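You operate a simulated robot arm through the tools that you are given. There is no shell and no other tool. Be economical: measure what you need, move in short steps, check, and stop when the job is done.

Carry out the task below with a simulated two-armed robot. There is one attempt and no reset: what you move stays moved.

## Task
Take the small loop weight with teal ring and put it on the dull brown pan.

Only the result counts: the job must be done as asked and must still hold three seconds after the hand-in. Knocking over, shifting, dropping, spilling or breaking anything else fails it.

## Robot
Two 7-joint arms with two-finger parallel grippers on one trunk, on a base that drives. Base frame: it is fixed to the floor where the robot stands at the start and does not move with it; the origin is under the middle of the robot, x ahead of it, y to its left, z up. Readings come in mm, rad, newtons and seconds.
The left shoulder is at the start at [60, 143, 931], the right one opposite. With the tool pointing down near the work surface each hand reaches from about 280 to 700 mm from the robot's upright axis, wherever it stands, measured 20 degrees to its own side. Payload 1.57 kg a hand.
The TCP of each hand is the grasp point between the finger pads, 30 mm short of the fingertips. In the tool frame z runs along the fingers and y along their closing line. The gripper opens to 110 mm. The fingers are 24 mm wide and 12 mm thick; the gripper's body (48 by 112 mm) begins 78 mm behind the TCP.
Orientation is told as [roll, pitch, yaw] about the base's x, y, z axes, in that order, counted from this pose: with the fingers straight down and closing along the base's y, the tool's x points along the base's -x, its y along +y and its z along -z.

## Interface
- The arms move only by the tool step_arm. It takes "left_deltas", "right_deltas" or both (then of equal length, played together; a hand with none holds still); each is a list of rows, each a list of 3 entries, a list of its own where there are three numbers: the shift along the tool's x, y, z in mm, then the turn, a rotation vector about the tool's x, y, z in degrees, then the closure, from 0 (fully open) to 1 (shut). In form: [[[dx, dy, dz], [ax, ay, az], claw], ...]. A call has 1 to 12 rows; each row shifts and turns the commanded pose from where the row before left it, along the tool's axes as they then stand. A row lasts 0.2 s, in which the tool goes at most 50 mm and 0.15 rad; a call with a longer step from one row to the next is refused whole, and so is a gripper value outside its range. A pose out of reach is approached as far as the arm can. The call stops where the force on the tool passes 40 N (or 10 N more than at its start, if that is more) or the arm is blocked; 0.2 s more then pass. The fingers move at their own pace (about 45 mm/s each) and stop on an object; they squeeze with about 26 N. The grip force told is the motor's: it shows also when the fingers shut on nothing. Time passes only in rows, and 0.2 s behind the last, so rows that do not move let the fingers close. It gives the time, the measured TCP pose, the force on the tool (base axes), the opening and the grip force at its end, in the units of the frame above (readings bear some noise).
- Cameras (640 x 400 px; columns grow to the right, rows downward): "scene" is now at [49.4, -18.6, 1552.2]; the picture's right is [-0.22, -0.97, 0.00], its down [-0.65, 0.15, -0.74] and it looks along [0.73, -0.17, -0.67] (base axes); focal length 250 px, centre (320, 200). "left" rides on the left gripper at [70, -16, -141] in its tool frame; the picture's right is [0.23, 0.97, 0.00], its down [-0.85, 0.20, -0.48] and it looks along [-0.47, 0.11, 0.88] (tool axes); focal length 222 px, centre (320, 200). "right" rides on the right gripper at [70, 16, -141] in its tool frame; the picture's right is [-0.23, 0.97, 0.00], its down [-0.86, -0.20, -0.48] and it looks along [-0.47, -0.11, 0.88] (tool axes); focal length 222 px, centre (320, 200). There is no depth. A picture from a camera that has moved, and an enlarged one, comes with that camera's place and axes in the base frame and with its lens.
- camera(camera): a new picture of that camera. It takes no simulated time.
- move_column(by): slides the trunk up (or, below 0, down) by that many mm; the arms and the scene camera ride with it, the base frame stays. It gives what a move gives, with no picture.
- steer(legs): drives the robot by 1 to 6 legs, each [ahead, left, turn to the left] in mm, mm and rad, along the robot's own axes; the way and the turn of a leg run together, so that a leg with both is an arc; at most 1500 mm and 3.142 rad a leg. The arms and the cameras ride along, it lands a little off, and it stops where it bumps. It gives what a move gives.
- head_to(pan, tilt): turns the head with the scene camera to pan (to the left, within 1.501 rad either way) and tilt (down, from -0.506 to 1.204), counted from straight ahead of the robot. It gives what a move gives.
- inspect(camera, box): a new picture of the part [left, top, right, bottom] of that camera's present view, enlarged. It takes no simulated time.
- hand_in(): hands the job in; it is judged then, once.

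Work in short steps. Places have to be worked out from the pictures, the camera data and where the tool is seen: move nearer, look again, correct. Check each grasp and each placing, and mend what went wrong. You have 120 turns and 108 pictures in all, those below and enlarged ones among them. Open the grippers and draw the arms clear of the work before you hand the job in, unless the task says otherwise; then end with one line.

The tools are called after ">>>" as a command line: name --argument value ..., lists and objects as JSON in quotes. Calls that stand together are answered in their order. step_arm: Moves the arms, as the interface text tells. Its arguments: {"type":"object","properties":{"left_deltas":{"type":"array"},"right_deltas":{"type":"array"}},"required":[]} The other tools are called the same way: move_column (by) slides the trunk up or down; steer (legs) drives the base; head_to (pan, tilt) turns the head that bears the scene camera; camera (camera) takes a picture; inspect (camera, box) takes an enlarged picture of a part of a camera's view; hand_in () hands the job in.

At the start:

```text
time_s: 0.0
left_eef_pos: [460.9, 16.9, 1111.8]
left_ee_rot: [0.0, 0.001, 0.001]
left_ft_force: [0.8, 0.0, -0.3]
left_width: 109.9
left_grip_force: 0.0
right_eef_pos: [315.8, -335.9, 1110.0]
right_ee_rot: [0.0, 0.001, 0.0]
right_ft_force: [-0.2, 0.0, -0.2]
right_width: 110.1
right_grip_force: 0.0
trunk travel left (down, up): [-529.0, 61.0]
robot x, y, heading: [5.5, -3.1, -0.002]
head pan, tilt: [-0.225, 0.731]
```

scene: 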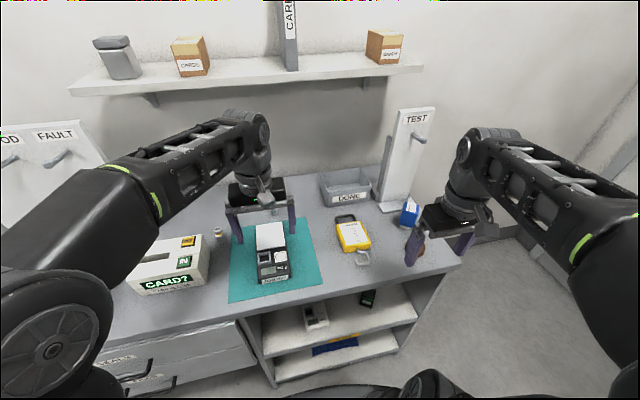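
right: 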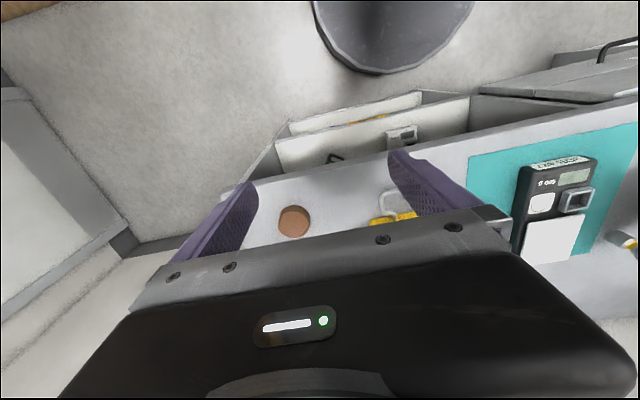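
left: 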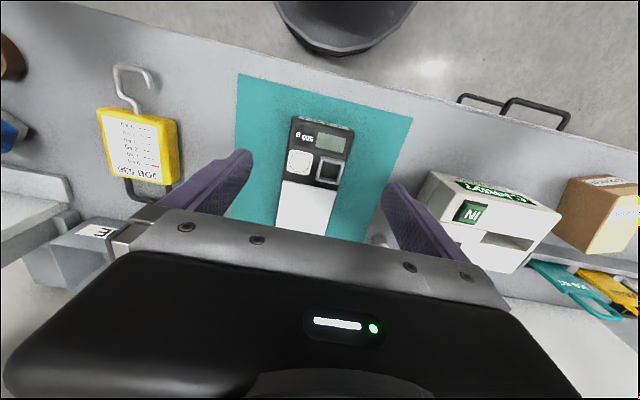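

The brown disc near the right hand may be the pan; I still have to find the weights. I enlarge the parts that look useful.

>>> inspect --camera "left" --box '[400, 160, 640, 340]'

>>> inspect --camera "right" --box '[220, 80, 640, 280]'

>>> inspect --camera "scene" --box '[100, 150, 480, 380]'

```text
2.22 times, centred on (520, 250) of left
camera zoom: at [389.5, 1.0, 1253.0], right [-0.23, 0.97, 0.0], down [0.85, 0.2, 0.48], along [0.47, 0.11, -0.88], focal length 494 px, centre (-124, 89)
```

zoom: 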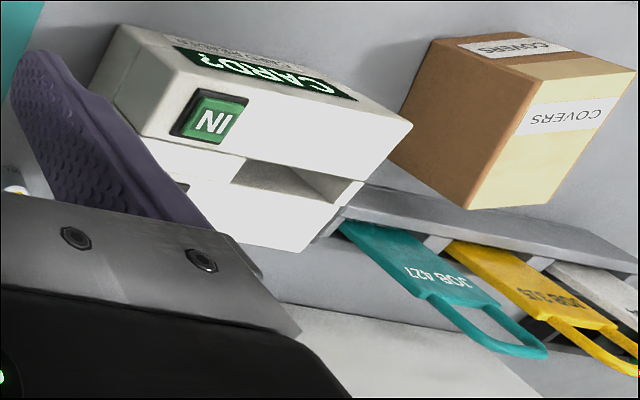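

```text
1.52 times, centred on (430, 180) of right
camera zoom: at [246.6, -320.7, 1253.1], right [0.23, 0.97, 0.0], down [0.86, -0.2, 0.48], along [0.47, -0.11, -0.88], focal length 338 px, centre (152, 230)
```

zoom: 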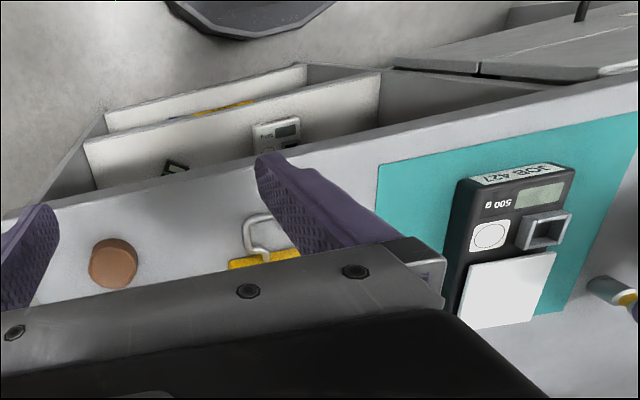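

```text
1.68 times, centred on (290, 265) of scene
camera zoom: at [49.4, -18.6, 1552.2], right [-0.22, -0.97, 0.0], down [-0.65, 0.15, -0.74], along [0.73, -0.17, -0.67], focal length 422 px, centre (370, 90)
```

zoom: 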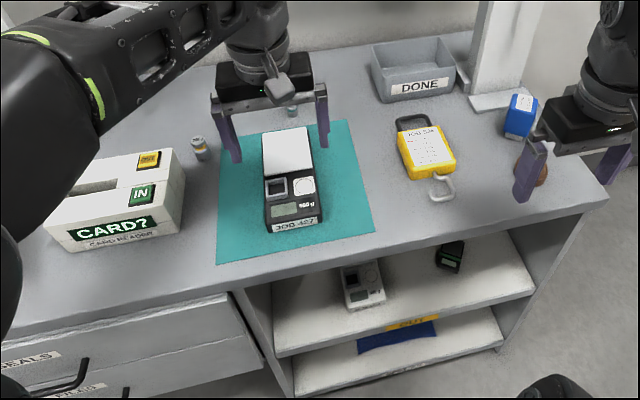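

No loop weight or clear pan shows here. I turn the head to look round the room, beginning on the left.

>>> head_to --pan 1.0 --tilt 0.5

>>> camera --camera "scene"

>>> head_to --pan -1.2 --tilt 0.5

>>> camera --camera "scene"

>>> head_to --pan 0.1 --tilt 0.3

>>> camera --camera "scene"

```text
time_s: 1.4
left_eef_pos: [461.4, 16.6, 1111.6]
left_ee_rot: [0.001, 0.001, -0.001]
left_ft_force: [0.5, 0.3, -0.8]
left_width: 110.2
left_grip_force: 0.0
right_eef_pos: [315.8, -337.8, 1111.3]
right_ee_rot: [0.0, 0.0, 0.001]
right_ft_force: [0.4, 0.4, 0.0]
right_width: 110.3
right_grip_force: 0.0
trunk travel left (down, up): [-529.0, 61.0]
robot x, y, heading: [-0.9, -1.7, -0.004]
head pan, tilt: [1.0, 0.499]
```

```text
101 pictures are left
camera scene: at [17.0, 76.6, 1572.5], right [0.84, -0.54, 0.0], down [-0.26, -0.4, -0.88], along [0.47, 0.74, -0.48], focal length 250 px, centre (320, 200)
```

scene: 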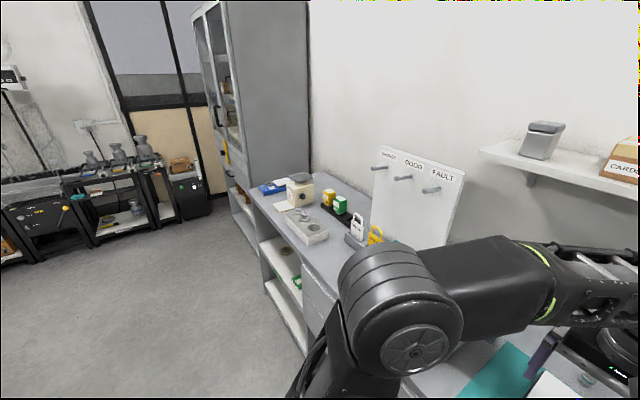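

```text
time_s: 3.5
left_eef_pos: [461.6, 17.3, 1110.1]
left_ee_rot: [-0.001, 0.0, 0.002]
left_ft_force: [-0.6, 0.5, -0.1]
left_width: 109.9
left_grip_force: 0.0
right_eef_pos: [315.4, -337.1, 1110.7]
right_ee_rot: [0.001, 0.0, 0.0]
right_ft_force: [0.2, -0.3, 0.2]
right_width: 110.2
right_grip_force: 0.1
trunk travel left (down, up): [-529.0, 61.0]
robot x, y, heading: [-0.6, 3.8, 0.001]
head pan, tilt: [-1.201, 0.499]
```

```text
100 pictures are left
camera scene: at [0.7, -84.8, 1572.5], right [-0.93, -0.36, 0.0], down [-0.17, 0.45, -0.88], along [0.32, -0.82, -0.48], focal length 250 px, centre (320, 200)
```

scene: 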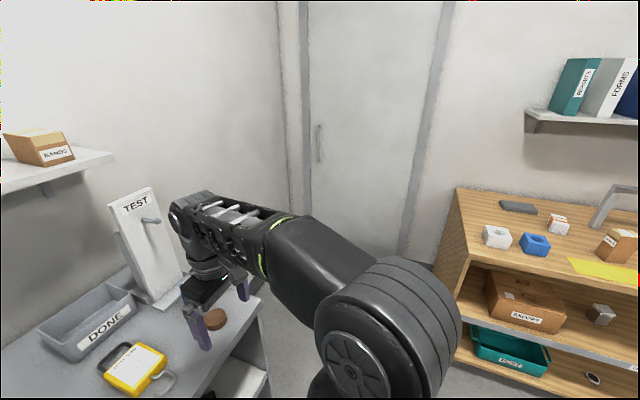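

```text
time_s: 5.0
left_eef_pos: [460.3, 17.7, 1112.0]
left_ee_rot: [0.001, -0.001, -0.001]
left_ft_force: [-0.5, -0.2, 0.2]
left_width: 110.1
left_grip_force: 0.0
right_eef_pos: [314.1, -336.9, 1111.3]
right_ee_rot: [0.0, 0.001, 0.0]
right_ft_force: [-0.3, -0.8, 0.5]
right_width: 110.1
right_grip_force: 0.1
trunk travel left (down, up): [-529.0, 61.0]
robot x, y, heading: [3.1, 1.3, -0.003]
head pan, tilt: [0.099, 0.3]
```

```text
99 pictures are left
camera scene: at [60.7, 9.2, 1590.9], right [0.1, -1.0, 0.0], down [-0.29, -0.03, -0.96], along [0.95, 0.09, -0.3], focal length 250 px, centre (320, 200)
```

scene: 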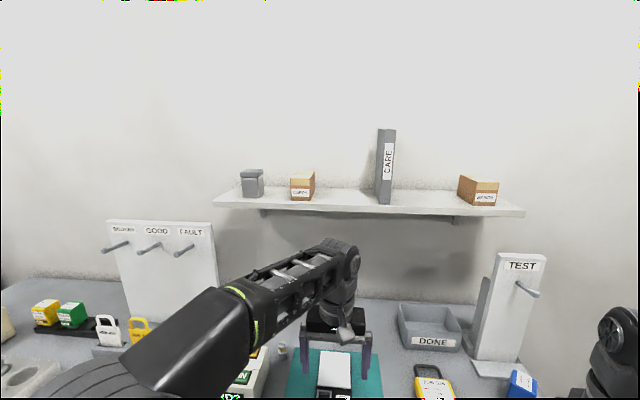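

The left end of the bench and the benches beyond it hold more objects. I enlarge those, and then look behind.

>>> head_to --pan 1.0 --tilt 0.5

>>> inspect --camera "scene" --box '[230, 150, 410, 262]'

>>> inspect --camera "scene" --box '[0, 110, 240, 270]'

>>> head_to --pan -1.5 --tilt 0.6

>>> camera --camera "scene"

>>> head_to --pan 1.5 --tilt 0.5

>>> camera --camera "scene"

```text
time_s: 6.2
left_eef_pos: [461.0, 16.8, 1111.5]
left_ee_rot: [-0.002, 0.0, -0.002]
left_ft_force: [-0.2, -0.6, 0.2]
left_width: 110.0
left_grip_force: 0.1
right_eef_pos: [315.2, -336.4, 1110.8]
right_ee_rot: [-0.001, 0.0, -0.001]
right_ft_force: [-1.1, 0.5, -0.6]
right_width: 109.8
right_grip_force: 0.1
trunk travel left (down, up): [-529.0, 61.0]
robot x, y, heading: [-0.3, 2.5, -0.006]
head pan, tilt: [1.0, 0.499]
```

```text
3.56 times, centred on (320, 206) of scene
camera zoom: at [17.0, 76.6, 1572.5], right [0.84, -0.54, 0.0], down [-0.26, -0.4, -0.88], along [0.47, 0.74, -0.48], focal length 890 px, centre (320, 179)
```

zoom: 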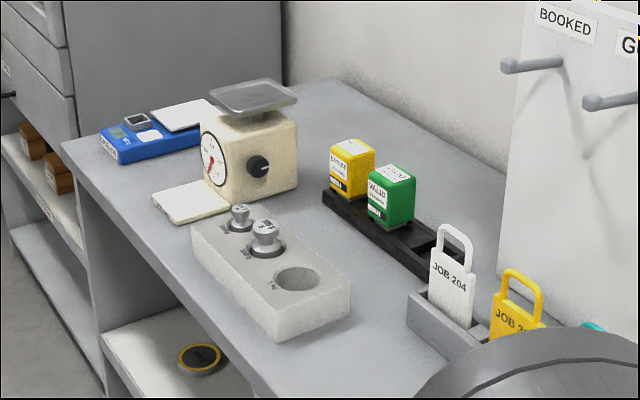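

```text
2.50 times, centred on (120, 190) of scene
camera zoom: at [17.0, 76.6, 1572.5], right [0.84, -0.54, 0.0], down [-0.26, -0.4, -0.88], along [0.47, 0.74, -0.48], focal length 626 px, centre (820, 225)
```

zoom: 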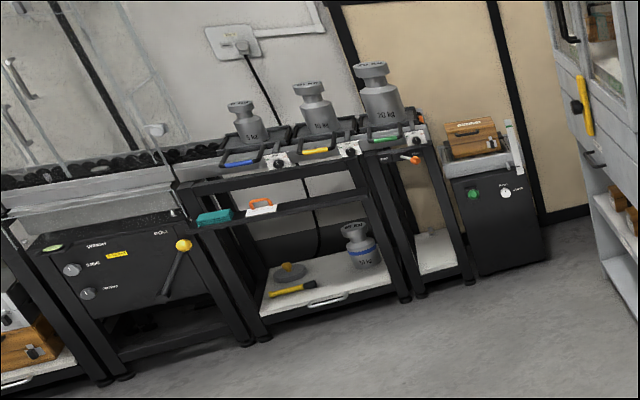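

```text
time_s: 8.4
left_eef_pos: [461.6, 18.0, 1111.5]
left_ee_rot: [0.0, 0.0, 0.001]
left_ft_force: [0.4, -0.2, -0.7]
left_width: 110.0
left_grip_force: 0.1
right_eef_pos: [314.2, -336.4, 1111.9]
right_ee_rot: [0.0, -0.001, -0.001]
right_ft_force: [0.6, 1.4, 0.3]
right_width: 109.8
right_grip_force: 0.0
trunk travel left (down, up): [-529.0, 61.0]
robot x, y, heading: [2.5, -1.8, -0.003]
head pan, tilt: [-1.499, 0.6]
```

```text
96 pictures are left
camera scene: at [-25.8, -88.1, 1563.4], right [-1.0, -0.07, 0.0], down [-0.04, 0.56, -0.83], along [0.06, -0.82, -0.56], focal length 250 px, centre (320, 200)
```

scene: 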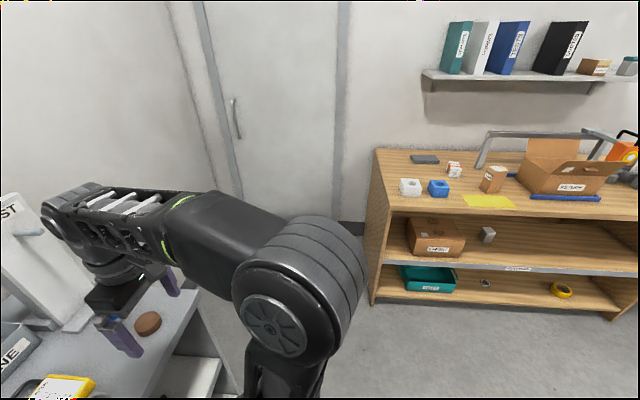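

```text
time_s: 11.0
left_eef_pos: [460.5, 18.2, 1111.9]
left_ee_rot: [0.0, -0.002, 0.0]
left_ft_force: [0.3, 0.6, 0.0]
left_width: 109.9
left_grip_force: 0.0
right_eef_pos: [314.9, -337.5, 1112.4]
right_ee_rot: [-0.001, 0.0, 0.0]
right_ft_force: [-0.1, -0.1, -0.4]
right_width: 109.8
right_grip_force: 0.1
trunk travel left (down, up): [-529.0, 61.0]
robot x, y, heading: [-2.6, -2.1, -0.001]
head pan, tilt: [1.499, 0.499]
```

```text
95 pictures are left
camera scene: at [-25.7, 90.8, 1572.5], right [1.0, -0.07, 0.0], down [-0.03, -0.48, -0.88], along [0.06, 0.88, -0.48], focal length 250 px, centre (320, 200)
```

scene: 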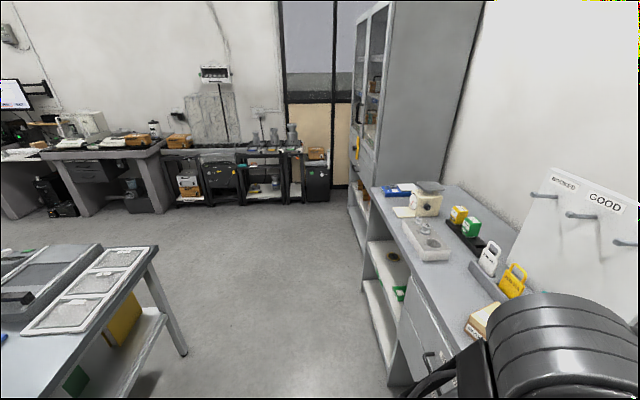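

I look closer at the left bench and the far wall before driving.

>>> inspect --camera "scene" --box '[0, 60, 340, 220]'

>>> inspect --camera "scene" --box '[0, 230, 200, 400]'

```text
1.88 times, centred on (170, 140) of scene
camera zoom: at [-25.7, 90.8, 1572.5], right [1.0, -0.07, 0.0], down [-0.03, -0.48, -0.88], along [0.06, 0.88, -0.48], focal length 471 px, centre (602, 313)
```

zoom: 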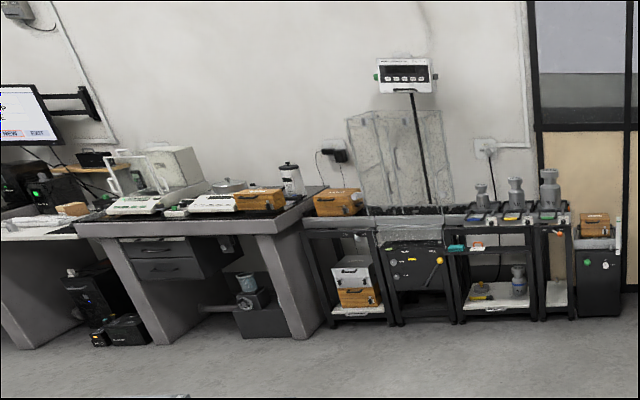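

```text
2.35 times, centred on (100, 315) of scene
camera zoom: at [-25.7, 90.8, 1572.5], right [1.0, -0.07, 0.0], down [-0.03, -0.48, -0.88], along [0.06, 0.88, -0.48], focal length 589 px, centre (838, -71)
```

zoom: 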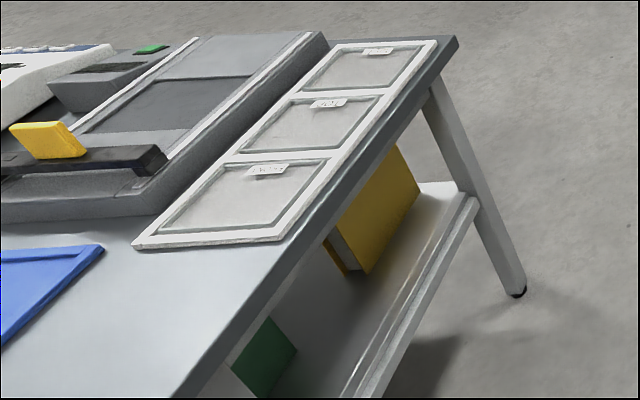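

A table stands behind the robot too. I back off a little and turn left in place to see the rest of the room.

>>> steer --legs '[[-120, 0, 0], [0, 0, 1.3]]'

>>> camera --camera "scene"

>>> head_to --pan 0.6 --tilt 0.7

>>> camera --camera "scene"

```text
time_s: 15.5
left_eef_pos: [-16.1, 448.6, 1112.2]
left_ee_rot: [0.0, 0.0, 1.304]
left_ft_force: [0.1, 0.6, -0.1]
left_width: 110.1
left_grip_force: 0.1
right_eef_pos: [288.1, 214.7, 1111.3]
right_ee_rot: [0.0, 0.001, 1.306]
right_ft_force: [0.4, -0.4, 0.5]
right_width: 109.9
right_grip_force: 0.1
trunk travel left (down, up): [-529.0, 61.0]
robot x, y, heading: [-120.6, 3.6, 1.307]
head pan, tilt: [1.499, 0.499]
```

```text
92 pictures are left
camera scene: at [-216.3, 1.5, 1572.5], right [0.33, 0.94, 0.0], down [0.45, -0.16, -0.88], along [-0.83, 0.29, -0.48], focal length 250 px, centre (320, 200)
```

scene: 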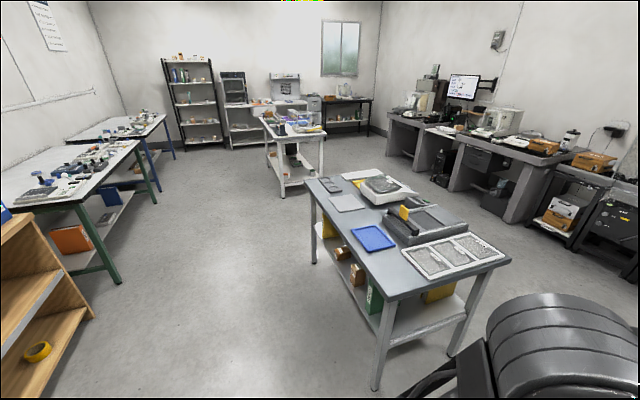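

```text
time_s: 16.7
left_eef_pos: [-15.0, 448.9, 1110.3]
left_ee_rot: [0.001, 0.0, 1.306]
left_ft_force: [0.7, 0.5, 0.5]
left_width: 110.2
left_grip_force: 0.0
right_eef_pos: [288.9, 213.1, 1110.7]
right_ee_rot: [-0.002, -0.001, 1.303]
right_ft_force: [-0.1, 0.1, -0.5]
right_width: 109.9
right_grip_force: 0.1
trunk travel left (down, up): [-529.0, 61.0]
robot x, y, heading: [-119.6, 2.2, 1.305]
head pan, tilt: [0.6, 0.7]
```

```text
91 pictures are left
camera scene: at [-158.3, 51.4, 1554.8], right [0.94, 0.33, 0.0], down [0.21, -0.61, -0.77], along [-0.25, 0.72, -0.64], focal length 250 px, centre (320, 200)
```

scene: 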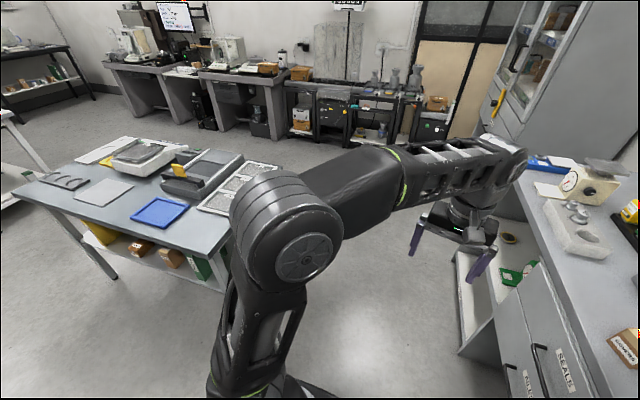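

The room is large. I turn the head to the back and enlarge the tables one after another.

>>> head_to --pan 1.5 --tilt 0.4

>>> inspect --camera "scene" --box '[0, 120, 240, 270]'

>>> inspect --camera "scene" --box '[200, 80, 400, 205]'

>>> inspect --camera "scene" --box '[380, 90, 640, 252]'

```text
time_s: 17.9
left_eef_pos: [-15.4, 449.0, 1111.6]
left_ee_rot: [-0.002, 0.0, 1.304]
left_ft_force: [1.1, -0.5, 0.2]
left_width: 110.2
left_grip_force: 0.1
right_eef_pos: [288.4, 214.7, 1110.6]
right_ee_rot: [0.001, 0.0, 1.303]
right_ft_force: [1.1, 0.4, 0.5]
right_width: 109.8
right_grip_force: 0.1
trunk travel left (down, up): [-529.0, 61.0]
robot x, y, heading: [-119.6, -0.3, 1.305]
head pan, tilt: [1.499, 0.4]
```

```text
2.67 times, centred on (120, 195) of scene
camera zoom: at [-217.8, 2.0, 1581.6], right [0.33, 0.94, 0.0], down [0.37, -0.13, -0.92], along [-0.87, 0.31, -0.39], focal length 668 px, centre (853, 213)
```

zoom: 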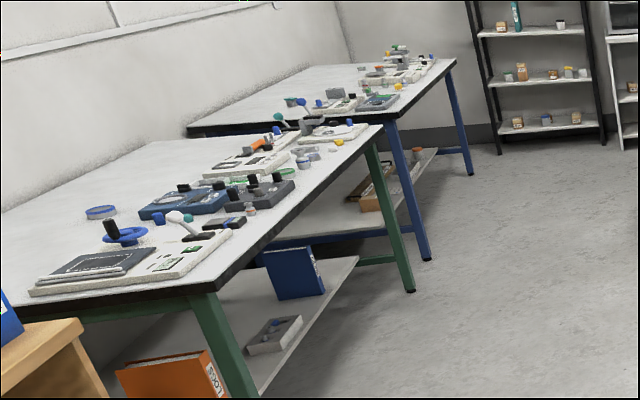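

```text
3.20 times, centred on (300, 142) of scene
camera zoom: at [-217.8, 2.0, 1581.6], right [0.33, 0.94, 0.0], down [0.37, -0.13, -0.92], along [-0.87, 0.31, -0.39], focal length 801 px, centre (384, 384)
```

zoom: 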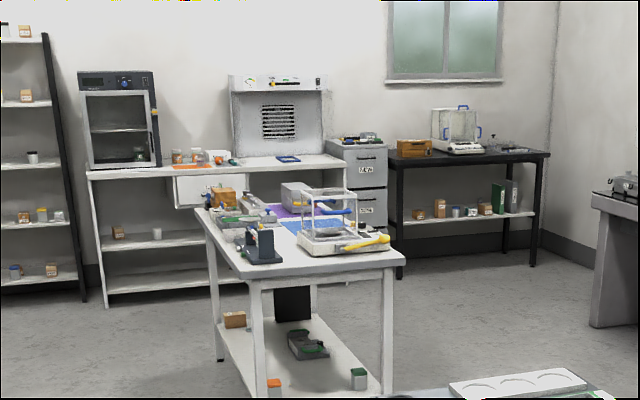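

```text
2.46 times, centred on (510, 171) of scene
camera zoom: at [-217.8, 2.0, 1581.6], right [0.33, 0.94, 0.0], down [0.37, -0.13, -0.92], along [-0.87, 0.31, -0.39], focal length 616 px, centre (-148, 271)
```

zoom: 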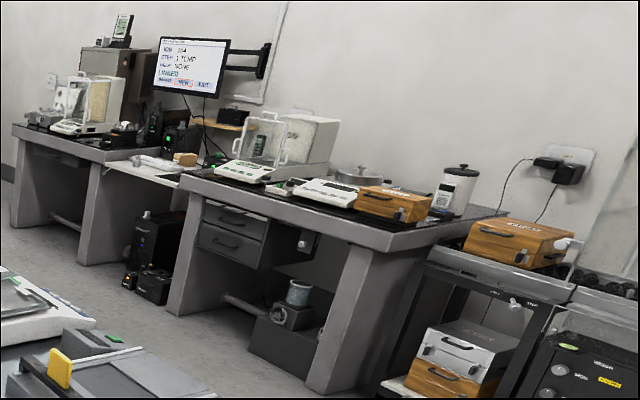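

The green-legged and blue-legged tables and the white table hold many small things. I drive into the room, heading toward -x, to see them nearer.

>>> steer --legs '[[0, 0, 1.83], [0, 200, 0], [1100, 0, 0]]'

>>> head_to --pan 0.4 --tilt 0.4

>>> camera --camera "scene"

>>> inspect --camera "scene" --box '[200, 100, 440, 250]'

```text
time_s: 29.1
left_eef_pos: [-1682.4, -175.7, 1111.5]
left_ee_rot: [0.001, 0.0, 3.109]
left_ft_force: [-0.9, 0.5, -0.7]
left_width: 110.2
left_grip_force: 0.0
right_eef_pos: [-1524.8, 174.1, 1111.2]
right_ee_rot: [0.0, 0.001, 3.108]
right_ft_force: [-0.7, -0.2, -0.4]
right_width: 110.1
right_grip_force: 0.1
trunk travel left (down, up): [-529.0, 61.0]
robot x, y, heading: [-1221.3, -173.8, 3.107]
head pan, tilt: [1.499, 0.4]
```

```text
time_s: 30.4
left_eef_pos: [-1683.2, -175.3, 1111.4]
left_ee_rot: [0.0, 0.001, 3.108]
left_ft_force: [-0.5, 1.1, 0.4]
left_width: 109.9
left_grip_force: 0.1
right_eef_pos: [-1523.6, 174.0, 1111.4]
right_ee_rot: [0.0, 0.0, 3.108]
right_ft_force: [0.4, 0.0, 0.2]
right_width: 110.1
right_grip_force: 0.1
trunk travel left (down, up): [-529.0, 61.0]
robot x, y, heading: [-1222.4, -171.2, 3.107]
head pan, tilt: [0.4, 0.4]
```

```text
87 pictures are left
camera scene: at [-1279.9, -207.9, 1581.7], right [-0.36, 0.93, 0.0], down [0.36, 0.14, -0.92], along [-0.86, -0.33, -0.39], focal length 250 px, centre (320, 200)
```

scene: 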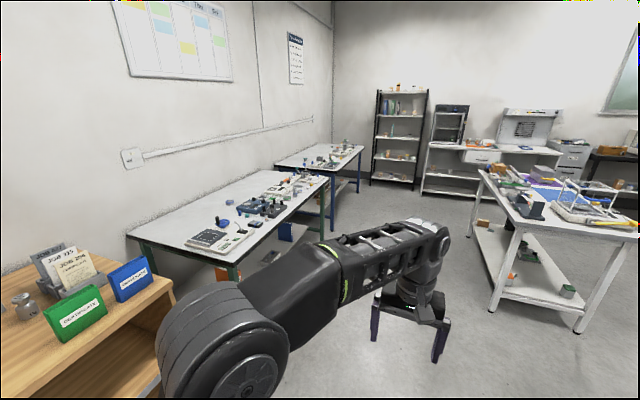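

```text
2.67 times, centred on (320, 175) of scene
camera zoom: at [-1279.9, -207.9, 1581.7], right [-0.36, 0.93, 0.0], down [0.36, 0.14, -0.92], along [-0.86, -0.33, -0.39], focal length 668 px, centre (320, 267)
```

zoom: 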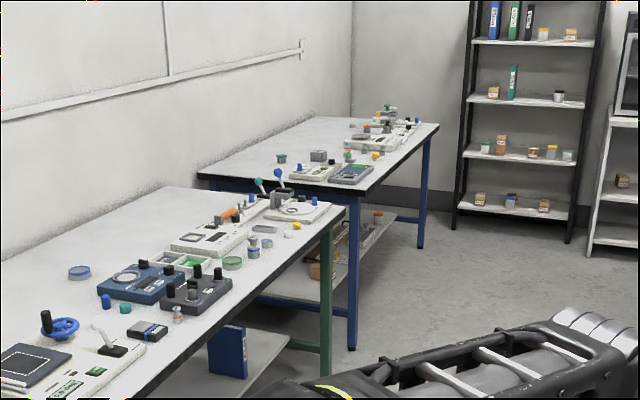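

The table with green legs has many instruments and small weights. I drive up beside it and look at it from near.

>>> steer --legs '[[1000, 0, 0], [0, 150, 0]]'

>>> head_to --pan 1.2 --tilt 0.6

>>> camera --camera "scene"

>>> head_to --pan 0.3 --tilt 0.5

>>> camera --camera "scene"

```text
time_s: 36.6
left_eef_pos: [-2681.4, -301.3, 1111.2]
left_ee_rot: [-0.001, 0.0, 3.116]
left_ft_force: [0.7, -0.4, 0.8]
left_width: 109.7
left_grip_force: 0.1
right_eef_pos: [-2524.9, 50.1, 1111.9]
right_ee_rot: [-0.003, 0.0, 3.116]
right_ft_force: [-0.2, -0.4, -0.1]
right_width: 110.0
right_grip_force: 0.0
trunk travel left (down, up): [-529.0, 61.0]
robot x, y, heading: [-2217.0, -291.6, 3.115]
head pan, tilt: [0.4, 0.4]
```

```text
time_s: 37.7
left_eef_pos: [-2679.8, -299.6, 1111.1]
left_ee_rot: [0.001, 0.001, 3.115]
left_ft_force: [-0.1, 0.3, 0.1]
left_width: 110.0
left_grip_force: 0.0
right_eef_pos: [-2524.1, 50.3, 1111.1]
right_ee_rot: [0.001, 0.0, 3.115]
right_ft_force: [0.4, 0.4, 0.0]
right_width: 110.2
right_grip_force: 0.0
trunk travel left (down, up): [-529.0, 61.0]
robot x, y, heading: [-2220.5, -294.5, 3.114]
head pan, tilt: [1.201, 0.6]
```

```text
85 pictures are left
camera scene: at [-2225.3, -375.9, 1563.5], right [-0.92, 0.39, 0.0], down [0.22, 0.52, -0.83], along [-0.32, -0.76, -0.56], focal length 250 px, centre (320, 200)
```

scene: 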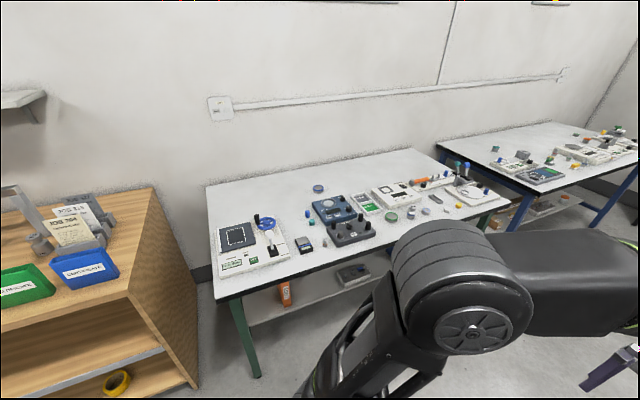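

```text
time_s: 38.9
left_eef_pos: [-2679.9, -299.9, 1110.7]
left_ee_rot: [-0.001, 0.001, 3.117]
left_ft_force: [0.0, -0.4, 0.4]
left_width: 110.0
left_grip_force: 0.0
right_eef_pos: [-2525.8, 51.2, 1111.4]
right_ee_rot: [-0.001, -0.001, 3.115]
right_ft_force: [0.0, 0.8, 0.3]
right_width: 110.1
right_grip_force: 0.0
trunk travel left (down, up): [-529.0, 61.0]
robot x, y, heading: [-2221.7, -293.8, 3.116]
head pan, tilt: [0.3, 0.499]
```

```text
84 pictures are left
camera scene: at [-2278.7, -319.2, 1572.5], right [-0.27, 0.96, 0.0], down [0.46, 0.13, -0.88], along [-0.84, -0.24, -0.48], focal length 250 px, centre (320, 200)
```

scene: 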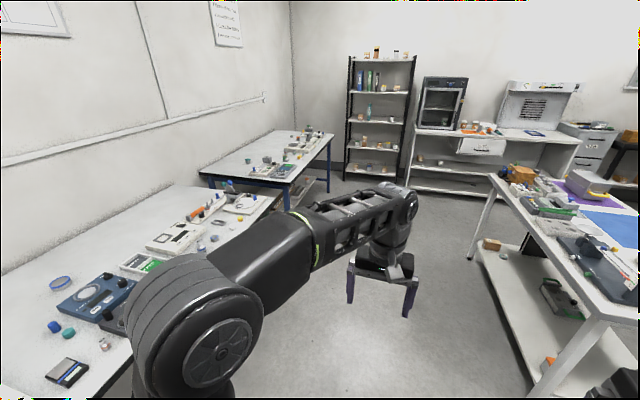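

I go back to the wide view of the green-legged table and enlarge it.

>>> head_to --pan 1.2 --tilt 0.6

>>> inspect --camera "scene" --box '[200, 160, 360, 260]'

>>> inspect --camera "scene" --box '[360, 140, 520, 240]'

>>> inspect --camera "scene" --box '[480, 110, 640, 210]'

>>> inspect --camera "scene" --box '[0, 150, 200, 300]'

```text
time_s: 40.1
left_eef_pos: [-2680.9, -299.3, 1111.7]
left_ee_rot: [-0.001, 0.0, 3.115]
left_ft_force: [0.9, -0.4, -0.4]
left_width: 109.8
left_grip_force: 0.1
right_eef_pos: [-2525.6, 51.5, 1110.7]
right_ee_rot: [0.001, 0.001, 3.115]
right_ft_force: [0.0, -0.6, -0.7]
right_width: 110.1
right_grip_force: 0.1
trunk travel left (down, up): [-529.0, 61.0]
robot x, y, heading: [-2217.8, -291.9, 3.122]
head pan, tilt: [1.201, 0.6]
```

```text
4.00 times, centred on (280, 210) of scene
camera zoom: at [-2225.3, -376.0, 1563.4], right [-0.92, 0.39, 0.0], down [0.22, 0.52, -0.83], along [-0.32, -0.76, -0.56], focal length 1002 px, centre (480, 160)
```

zoom: 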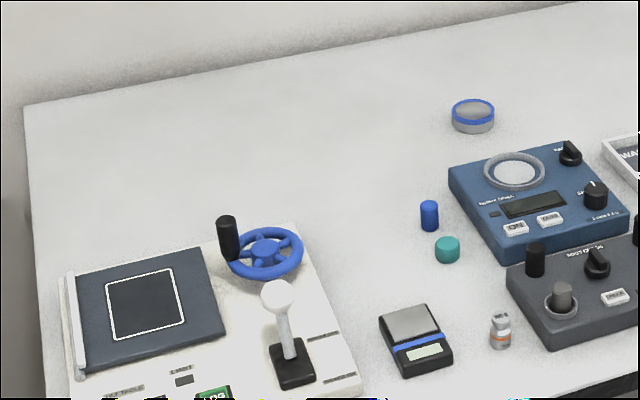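

```text
4.00 times, centred on (440, 190) of scene
camera zoom: at [-2225.3, -376.0, 1563.4], right [-0.92, 0.39, 0.0], down [0.22, 0.52, -0.83], along [-0.32, -0.76, -0.56], focal length 1002 px, centre (-160, 240)
```

zoom: 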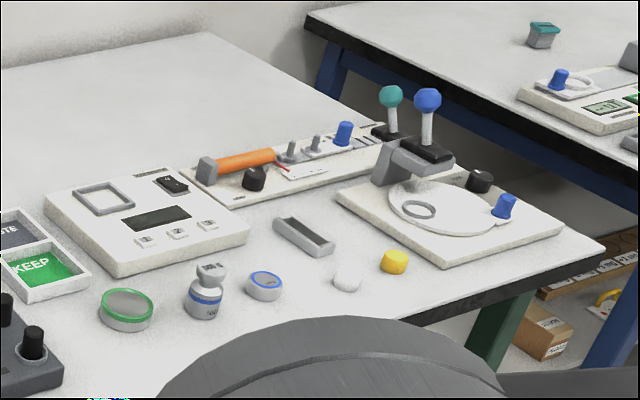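

```text
4.00 times, centred on (560, 160) of scene
camera zoom: at [-2225.3, -376.0, 1563.4], right [-0.92, 0.39, 0.0], down [0.22, 0.52, -0.83], along [-0.32, -0.76, -0.56], focal length 1002 px, centre (-640, 360)
```

zoom: 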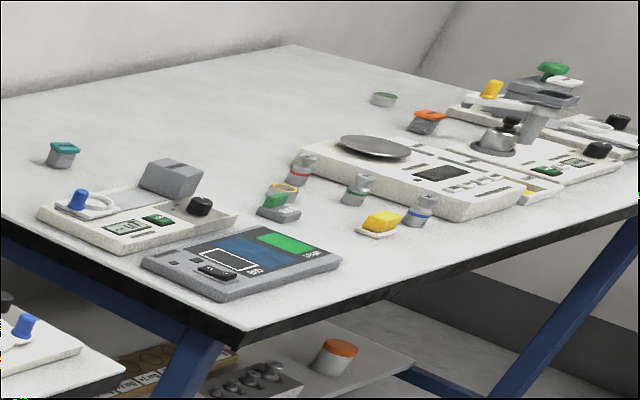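

```text
2.67 times, centred on (100, 225) of scene
camera zoom: at [-2225.3, -376.0, 1563.4], right [-0.92, 0.39, 0.0], down [0.22, 0.52, -0.83], along [-0.32, -0.76, -0.56], focal length 668 px, centre (907, 133)
```

zoom: 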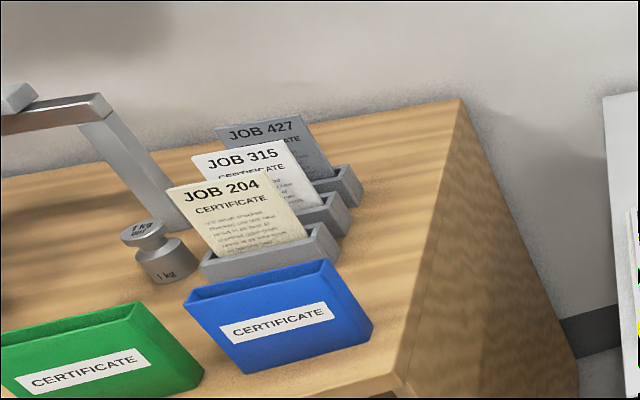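

Weights with coloured rings stand on these tables, but no loop weight with teal so far. I go nearer to the blue-legged table and the white one.

>>> steer --legs '[[700, 0, 0]]'

>>> camera --camera "scene"

>>> head_to --pan -0.7 --tilt 0.5

>>> camera --camera "scene"

>>> head_to --pan 0.0 --tilt 0.3

>>> camera --camera "scene"

```text
time_s: 43.9
left_eef_pos: [-3381.2, -276.3, 1110.4]
left_ee_rot: [0.001, 0.0, 3.109]
left_ft_force: [-0.3, -0.5, 0.3]
left_width: 110.0
left_grip_force: 0.0
right_eef_pos: [-3224.5, 72.5, 1110.8]
right_ee_rot: [0.0, 0.0, 3.11]
right_ft_force: [0.0, 0.0, 0.4]
right_width: 110.1
right_grip_force: 0.1
trunk travel left (down, up): [-529.0, 61.0]
robot x, y, heading: [-2919.3, -271.9, 3.112]
head pan, tilt: [1.201, 0.6]
```

```text
79 pictures are left
camera scene: at [-2927.0, -355.8, 1563.4], right [-0.92, 0.39, 0.0], down [0.22, 0.52, -0.82], along [-0.32, -0.76, -0.57], focal length 250 px, centre (320, 200)
```

scene: 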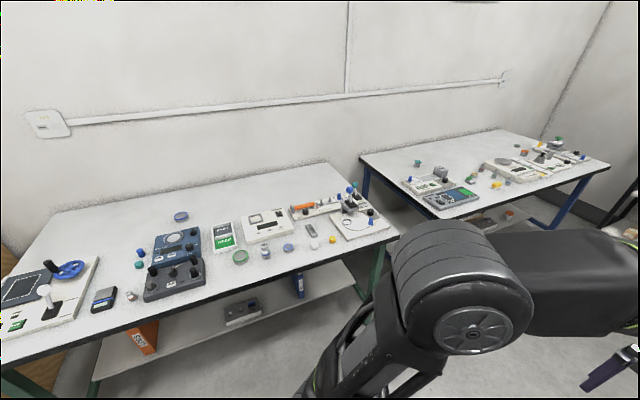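

```text
time_s: 45.8
left_eef_pos: [-3380.1, -276.6, 1111.4]
left_ee_rot: [0.001, 0.001, 3.11]
left_ft_force: [-0.1, 0.2, 0.5]
left_width: 110.1
left_grip_force: 0.0
right_eef_pos: [-3223.7, 73.4, 1111.8]
right_ee_rot: [0.001, 0.001, 3.111]
right_ft_force: [0.6, -0.1, -0.3]
right_width: 110.1
right_grip_force: 0.1
trunk travel left (down, up): [-529.0, 61.0]
robot x, y, heading: [-2921.8, -276.5, 3.104]
head pan, tilt: [-0.7, 0.499]
```

```text
78 pictures are left
camera scene: at [-2959.6, -213.8, 1572.5], right [0.67, 0.74, 0.0], down [0.36, -0.32, -0.88], along [-0.65, 0.59, -0.48], focal length 250 px, centre (320, 200)
```

scene: 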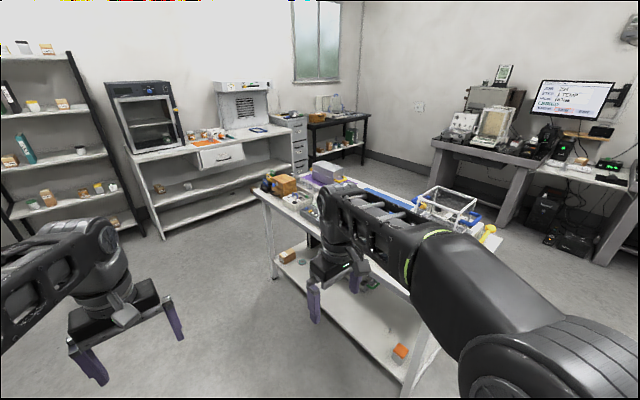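

```text
time_s: 46.9
left_eef_pos: [-3381.1, -276.8, 1110.1]
left_ee_rot: [-0.001, -0.001, 3.11]
left_ft_force: [1.3, -0.1, 0.6]
left_width: 110.1
left_grip_force: 0.1
right_eef_pos: [-3223.2, 73.5, 1110.7]
right_ee_rot: [-0.001, -0.001, 3.111]
right_ft_force: [0.6, -0.4, -0.5]
right_width: 110.1
right_grip_force: 0.1
trunk travel left (down, up): [-529.0, 61.0]
robot x, y, heading: [-2917.7, -276.9, 3.113]
head pan, tilt: [0.0, 0.3]
```

```text
77 pictures are left
camera scene: at [-2985.1, -271.5, 1590.9], right [0.03, 1.0, 0.0], down [0.3, -0.01, -0.96], along [-0.95, 0.03, -0.3], focal length 250 px, centre (320, 200)
```

scene: 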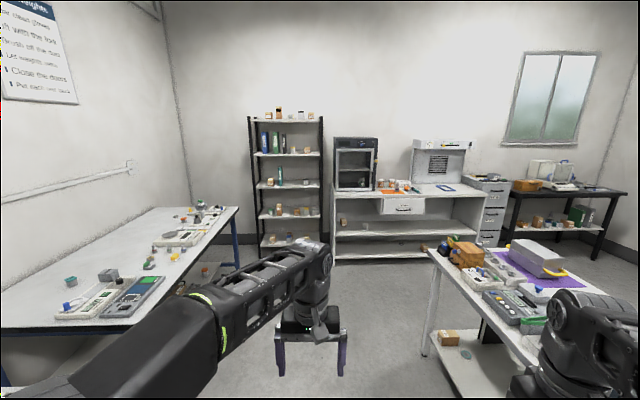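

I enlarge both tables from here.

>>> inspect --camera "scene" --box '[400, 220, 600, 345]'

>>> inspect --camera "scene" --box '[40, 190, 240, 315]'

>>> inspect --camera "right" --box '[0, 0, 640, 400]'

>>> inspect --camera "scene" --box '[230, 90, 640, 270]'

```text
3.20 times, centred on (500, 282) of scene
camera zoom: at [-2985.1, -271.5, 1590.9], right [0.03, 1.0, 0.0], down [0.3, -0.01, -0.96], along [-0.95, 0.03, -0.3], focal length 801 px, centre (-256, -64)
```

zoom: 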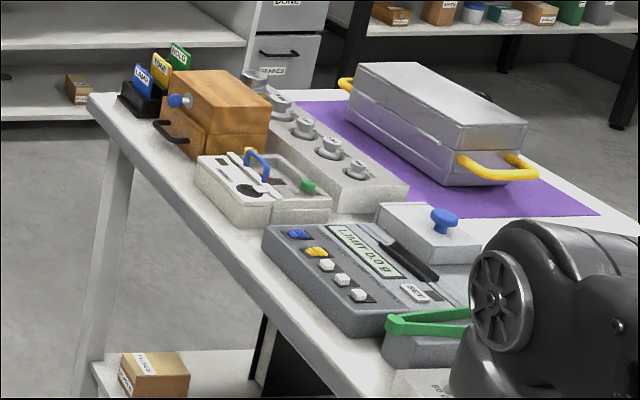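

```text
3.20 times, centred on (140, 252) of scene
camera zoom: at [-2985.1, -271.5, 1590.9], right [0.03, 1.0, 0.0], down [0.3, -0.01, -0.96], along [-0.95, 0.03, -0.3], focal length 801 px, centre (896, 32)
```

zoom: 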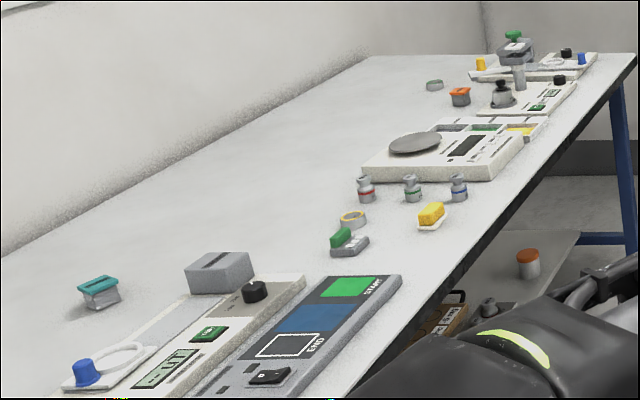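

```text
1.00 times, centred on (320, 200) of right
camera zoom: at [-3153.4, 54.5, 1253.0], right [-0.26, -0.97, 0.0], down [-0.85, 0.23, 0.48], along [-0.46, 0.12, -0.88], focal length 222 px, centre (320, 200)
```

zoom: 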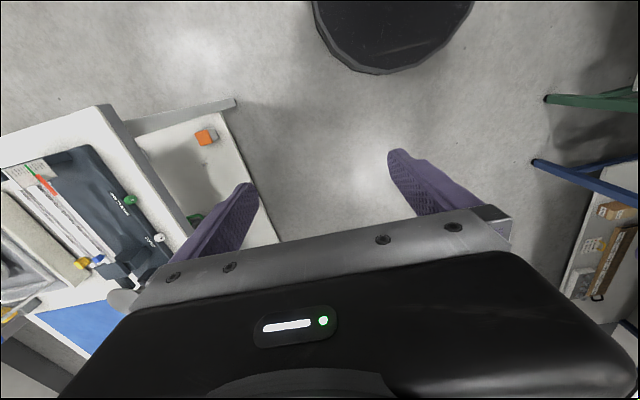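

```text
1.56 times, centred on (435, 180) of scene
camera zoom: at [-2985.1, -271.5, 1590.9], right [0.03, 1.0, 0.0], down [0.3, -0.01, -0.96], along [-0.95, 0.03, -0.3], focal length 391 px, centre (140, 231)
```

zoom: 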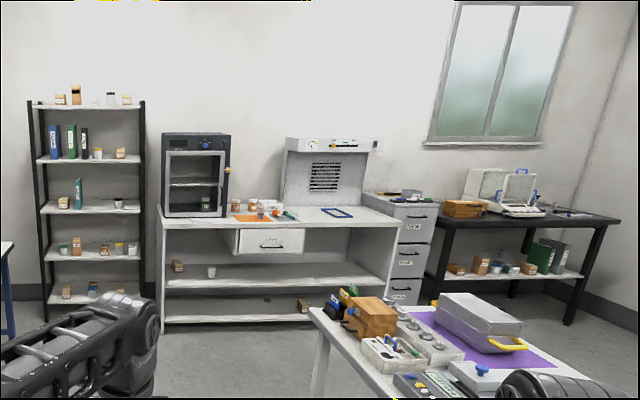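

Enlarged pictures stay sharp, so I search the far benches by zoom from here.

>>> inspect --camera "scene" --box '[335, 150, 505, 256]'

>>> inspect --camera "scene" --box '[470, 150, 640, 256]'

>>> head_to --pan -1.3 --tilt 0.5

>>> camera --camera "scene"

>>> inspect --camera "scene" --box '[0, 80, 320, 280]'

>>> inspect --camera "scene" --box '[320, 80, 640, 280]'

```text
3.76 times, centred on (420, 203) of scene
camera zoom: at [-2985.1, -271.5, 1590.9], right [0.03, 1.0, 0.0], down [0.3, -0.01, -0.96], along [-0.95, 0.03, -0.3], focal length 943 px, centre (-56, 189)
```

zoom: 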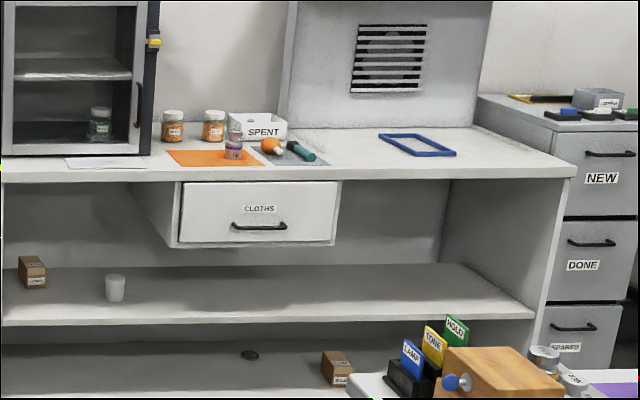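

```text
3.76 times, centred on (555, 203) of scene
camera zoom: at [-2985.1, -271.5, 1590.9], right [0.03, 1.0, 0.0], down [0.3, -0.01, -0.96], along [-0.95, 0.03, -0.3], focal length 943 px, centre (-565, 189)
```

zoom: 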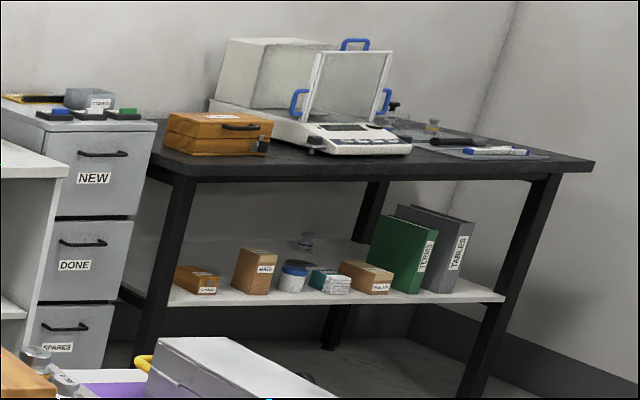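

```text
time_s: 48.4
left_eef_pos: [-3380.3, -277.0, 1111.8]
left_ee_rot: [0.0, 0.002, 3.111]
left_ft_force: [-1.1, -0.2, -0.4]
left_width: 110.2
left_grip_force: 0.1
right_eef_pos: [-3224.7, 73.5, 1110.3]
right_ee_rot: [0.0, 0.001, 3.11]
right_ft_force: [0.0, 0.7, -0.5]
right_width: 110.0
right_grip_force: 0.1
trunk travel left (down, up): [-529.0, 61.0]
robot x, y, heading: [-2916.5, -272.2, 3.112]
head pan, tilt: [-1.3, 0.499]
```

```text
70 pictures are left
camera scene: at [-2913.4, -186.1, 1572.5], right [0.97, 0.24, 0.0], down [0.11, -0.46, -0.88], along [-0.21, 0.85, -0.48], focal length 250 px, centre (320, 200)
```

scene: 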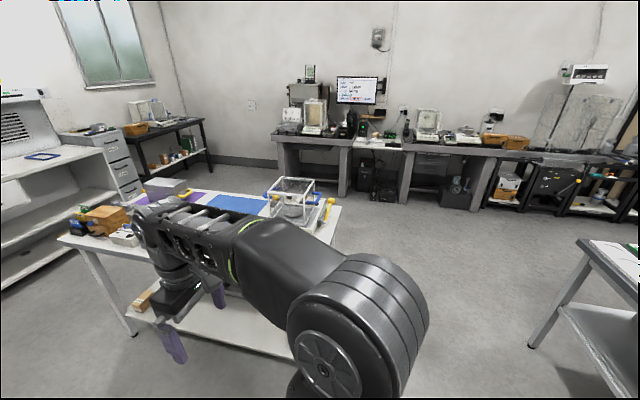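

```text
2.00 times, centred on (160, 180) of scene
camera zoom: at [-2913.4, -186.1, 1572.5], right [0.97, 0.24, 0.0], down [0.11, -0.46, -0.88], along [-0.21, 0.85, -0.48], focal length 501 px, centre (640, 240)
```

zoom: 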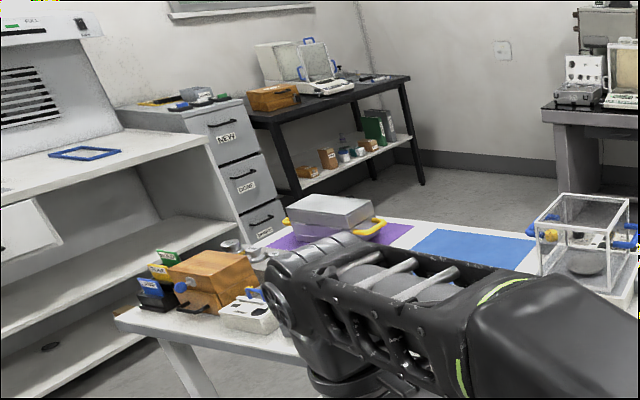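

```text
2.00 times, centred on (480, 180) of scene
camera zoom: at [-2913.4, -186.1, 1572.5], right [0.97, 0.24, 0.0], down [0.11, -0.46, -0.88], along [-0.21, 0.85, -0.48], focal length 501 px, centre (0, 240)
```

zoom: 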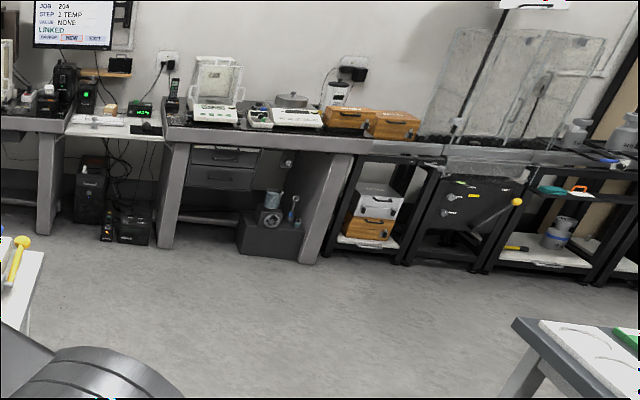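

Now the grey table behind the start place. I drive back and turn to face it.

>>> steer --legs '[[-1500, 0, 0], [-100, 0, 0], [0, 0, -1.55]]'

>>> head_to --pan 0.0 --tilt 0.5

>>> camera --camera "scene"

```text
time_s: 60.4
left_eef_pos: [-1309.2, 130.2, 1112.0]
left_ee_rot: [0.0, 0.0, 1.541]
left_ft_force: [0.1, 0.4, -0.5]
left_width: 109.9
left_grip_force: 0.0
right_eef_pos: [-958.9, -28.1, 1110.8]
right_ee_rot: [0.0, 0.001, 1.54]
right_ft_force: [0.1, 0.1, -1.2]
right_width: 110.0
right_grip_force: 0.0
trunk travel left (down, up): [-529.0, 61.0]
robot x, y, heading: [-1310.8, -330.4, 1.546]
head pan, tilt: [-1.3, 0.499]
```

```text
time_s: 61.9
left_eef_pos: [-1309.1, 128.7, 1111.0]
left_ee_rot: [-0.001, -0.001, 1.542]
left_ft_force: [-0.2, -0.2, 0.4]
left_width: 110.1
left_grip_force: 0.0
right_eef_pos: [-958.8, -26.9, 1111.4]
right_ee_rot: [-0.001, 0.002, 1.542]
right_ft_force: [0.5, -0.4, -0.1]
right_width: 110.1
right_grip_force: 0.1
trunk travel left (down, up): [-529.0, 61.0]
robot x, y, heading: [-1307.1, -333.4, 1.54]
head pan, tilt: [0.0, 0.499]
```

```text
67 pictures are left
camera scene: at [-1305.0, -271.1, 1572.5], right [1.0, -0.03, 0.0], down [-0.01, -0.48, -0.88], along [0.03, 0.88, -0.48], focal length 250 px, centre (320, 200)
```

scene: 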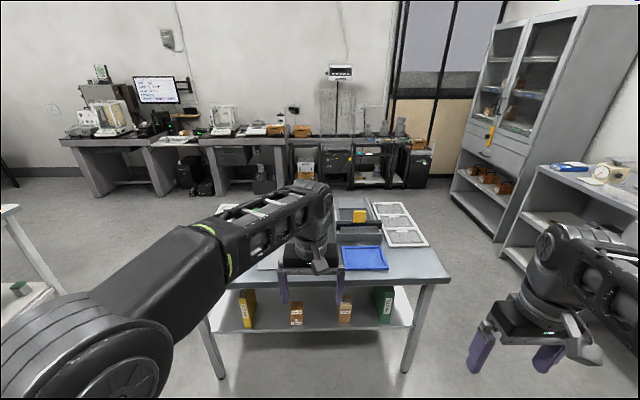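

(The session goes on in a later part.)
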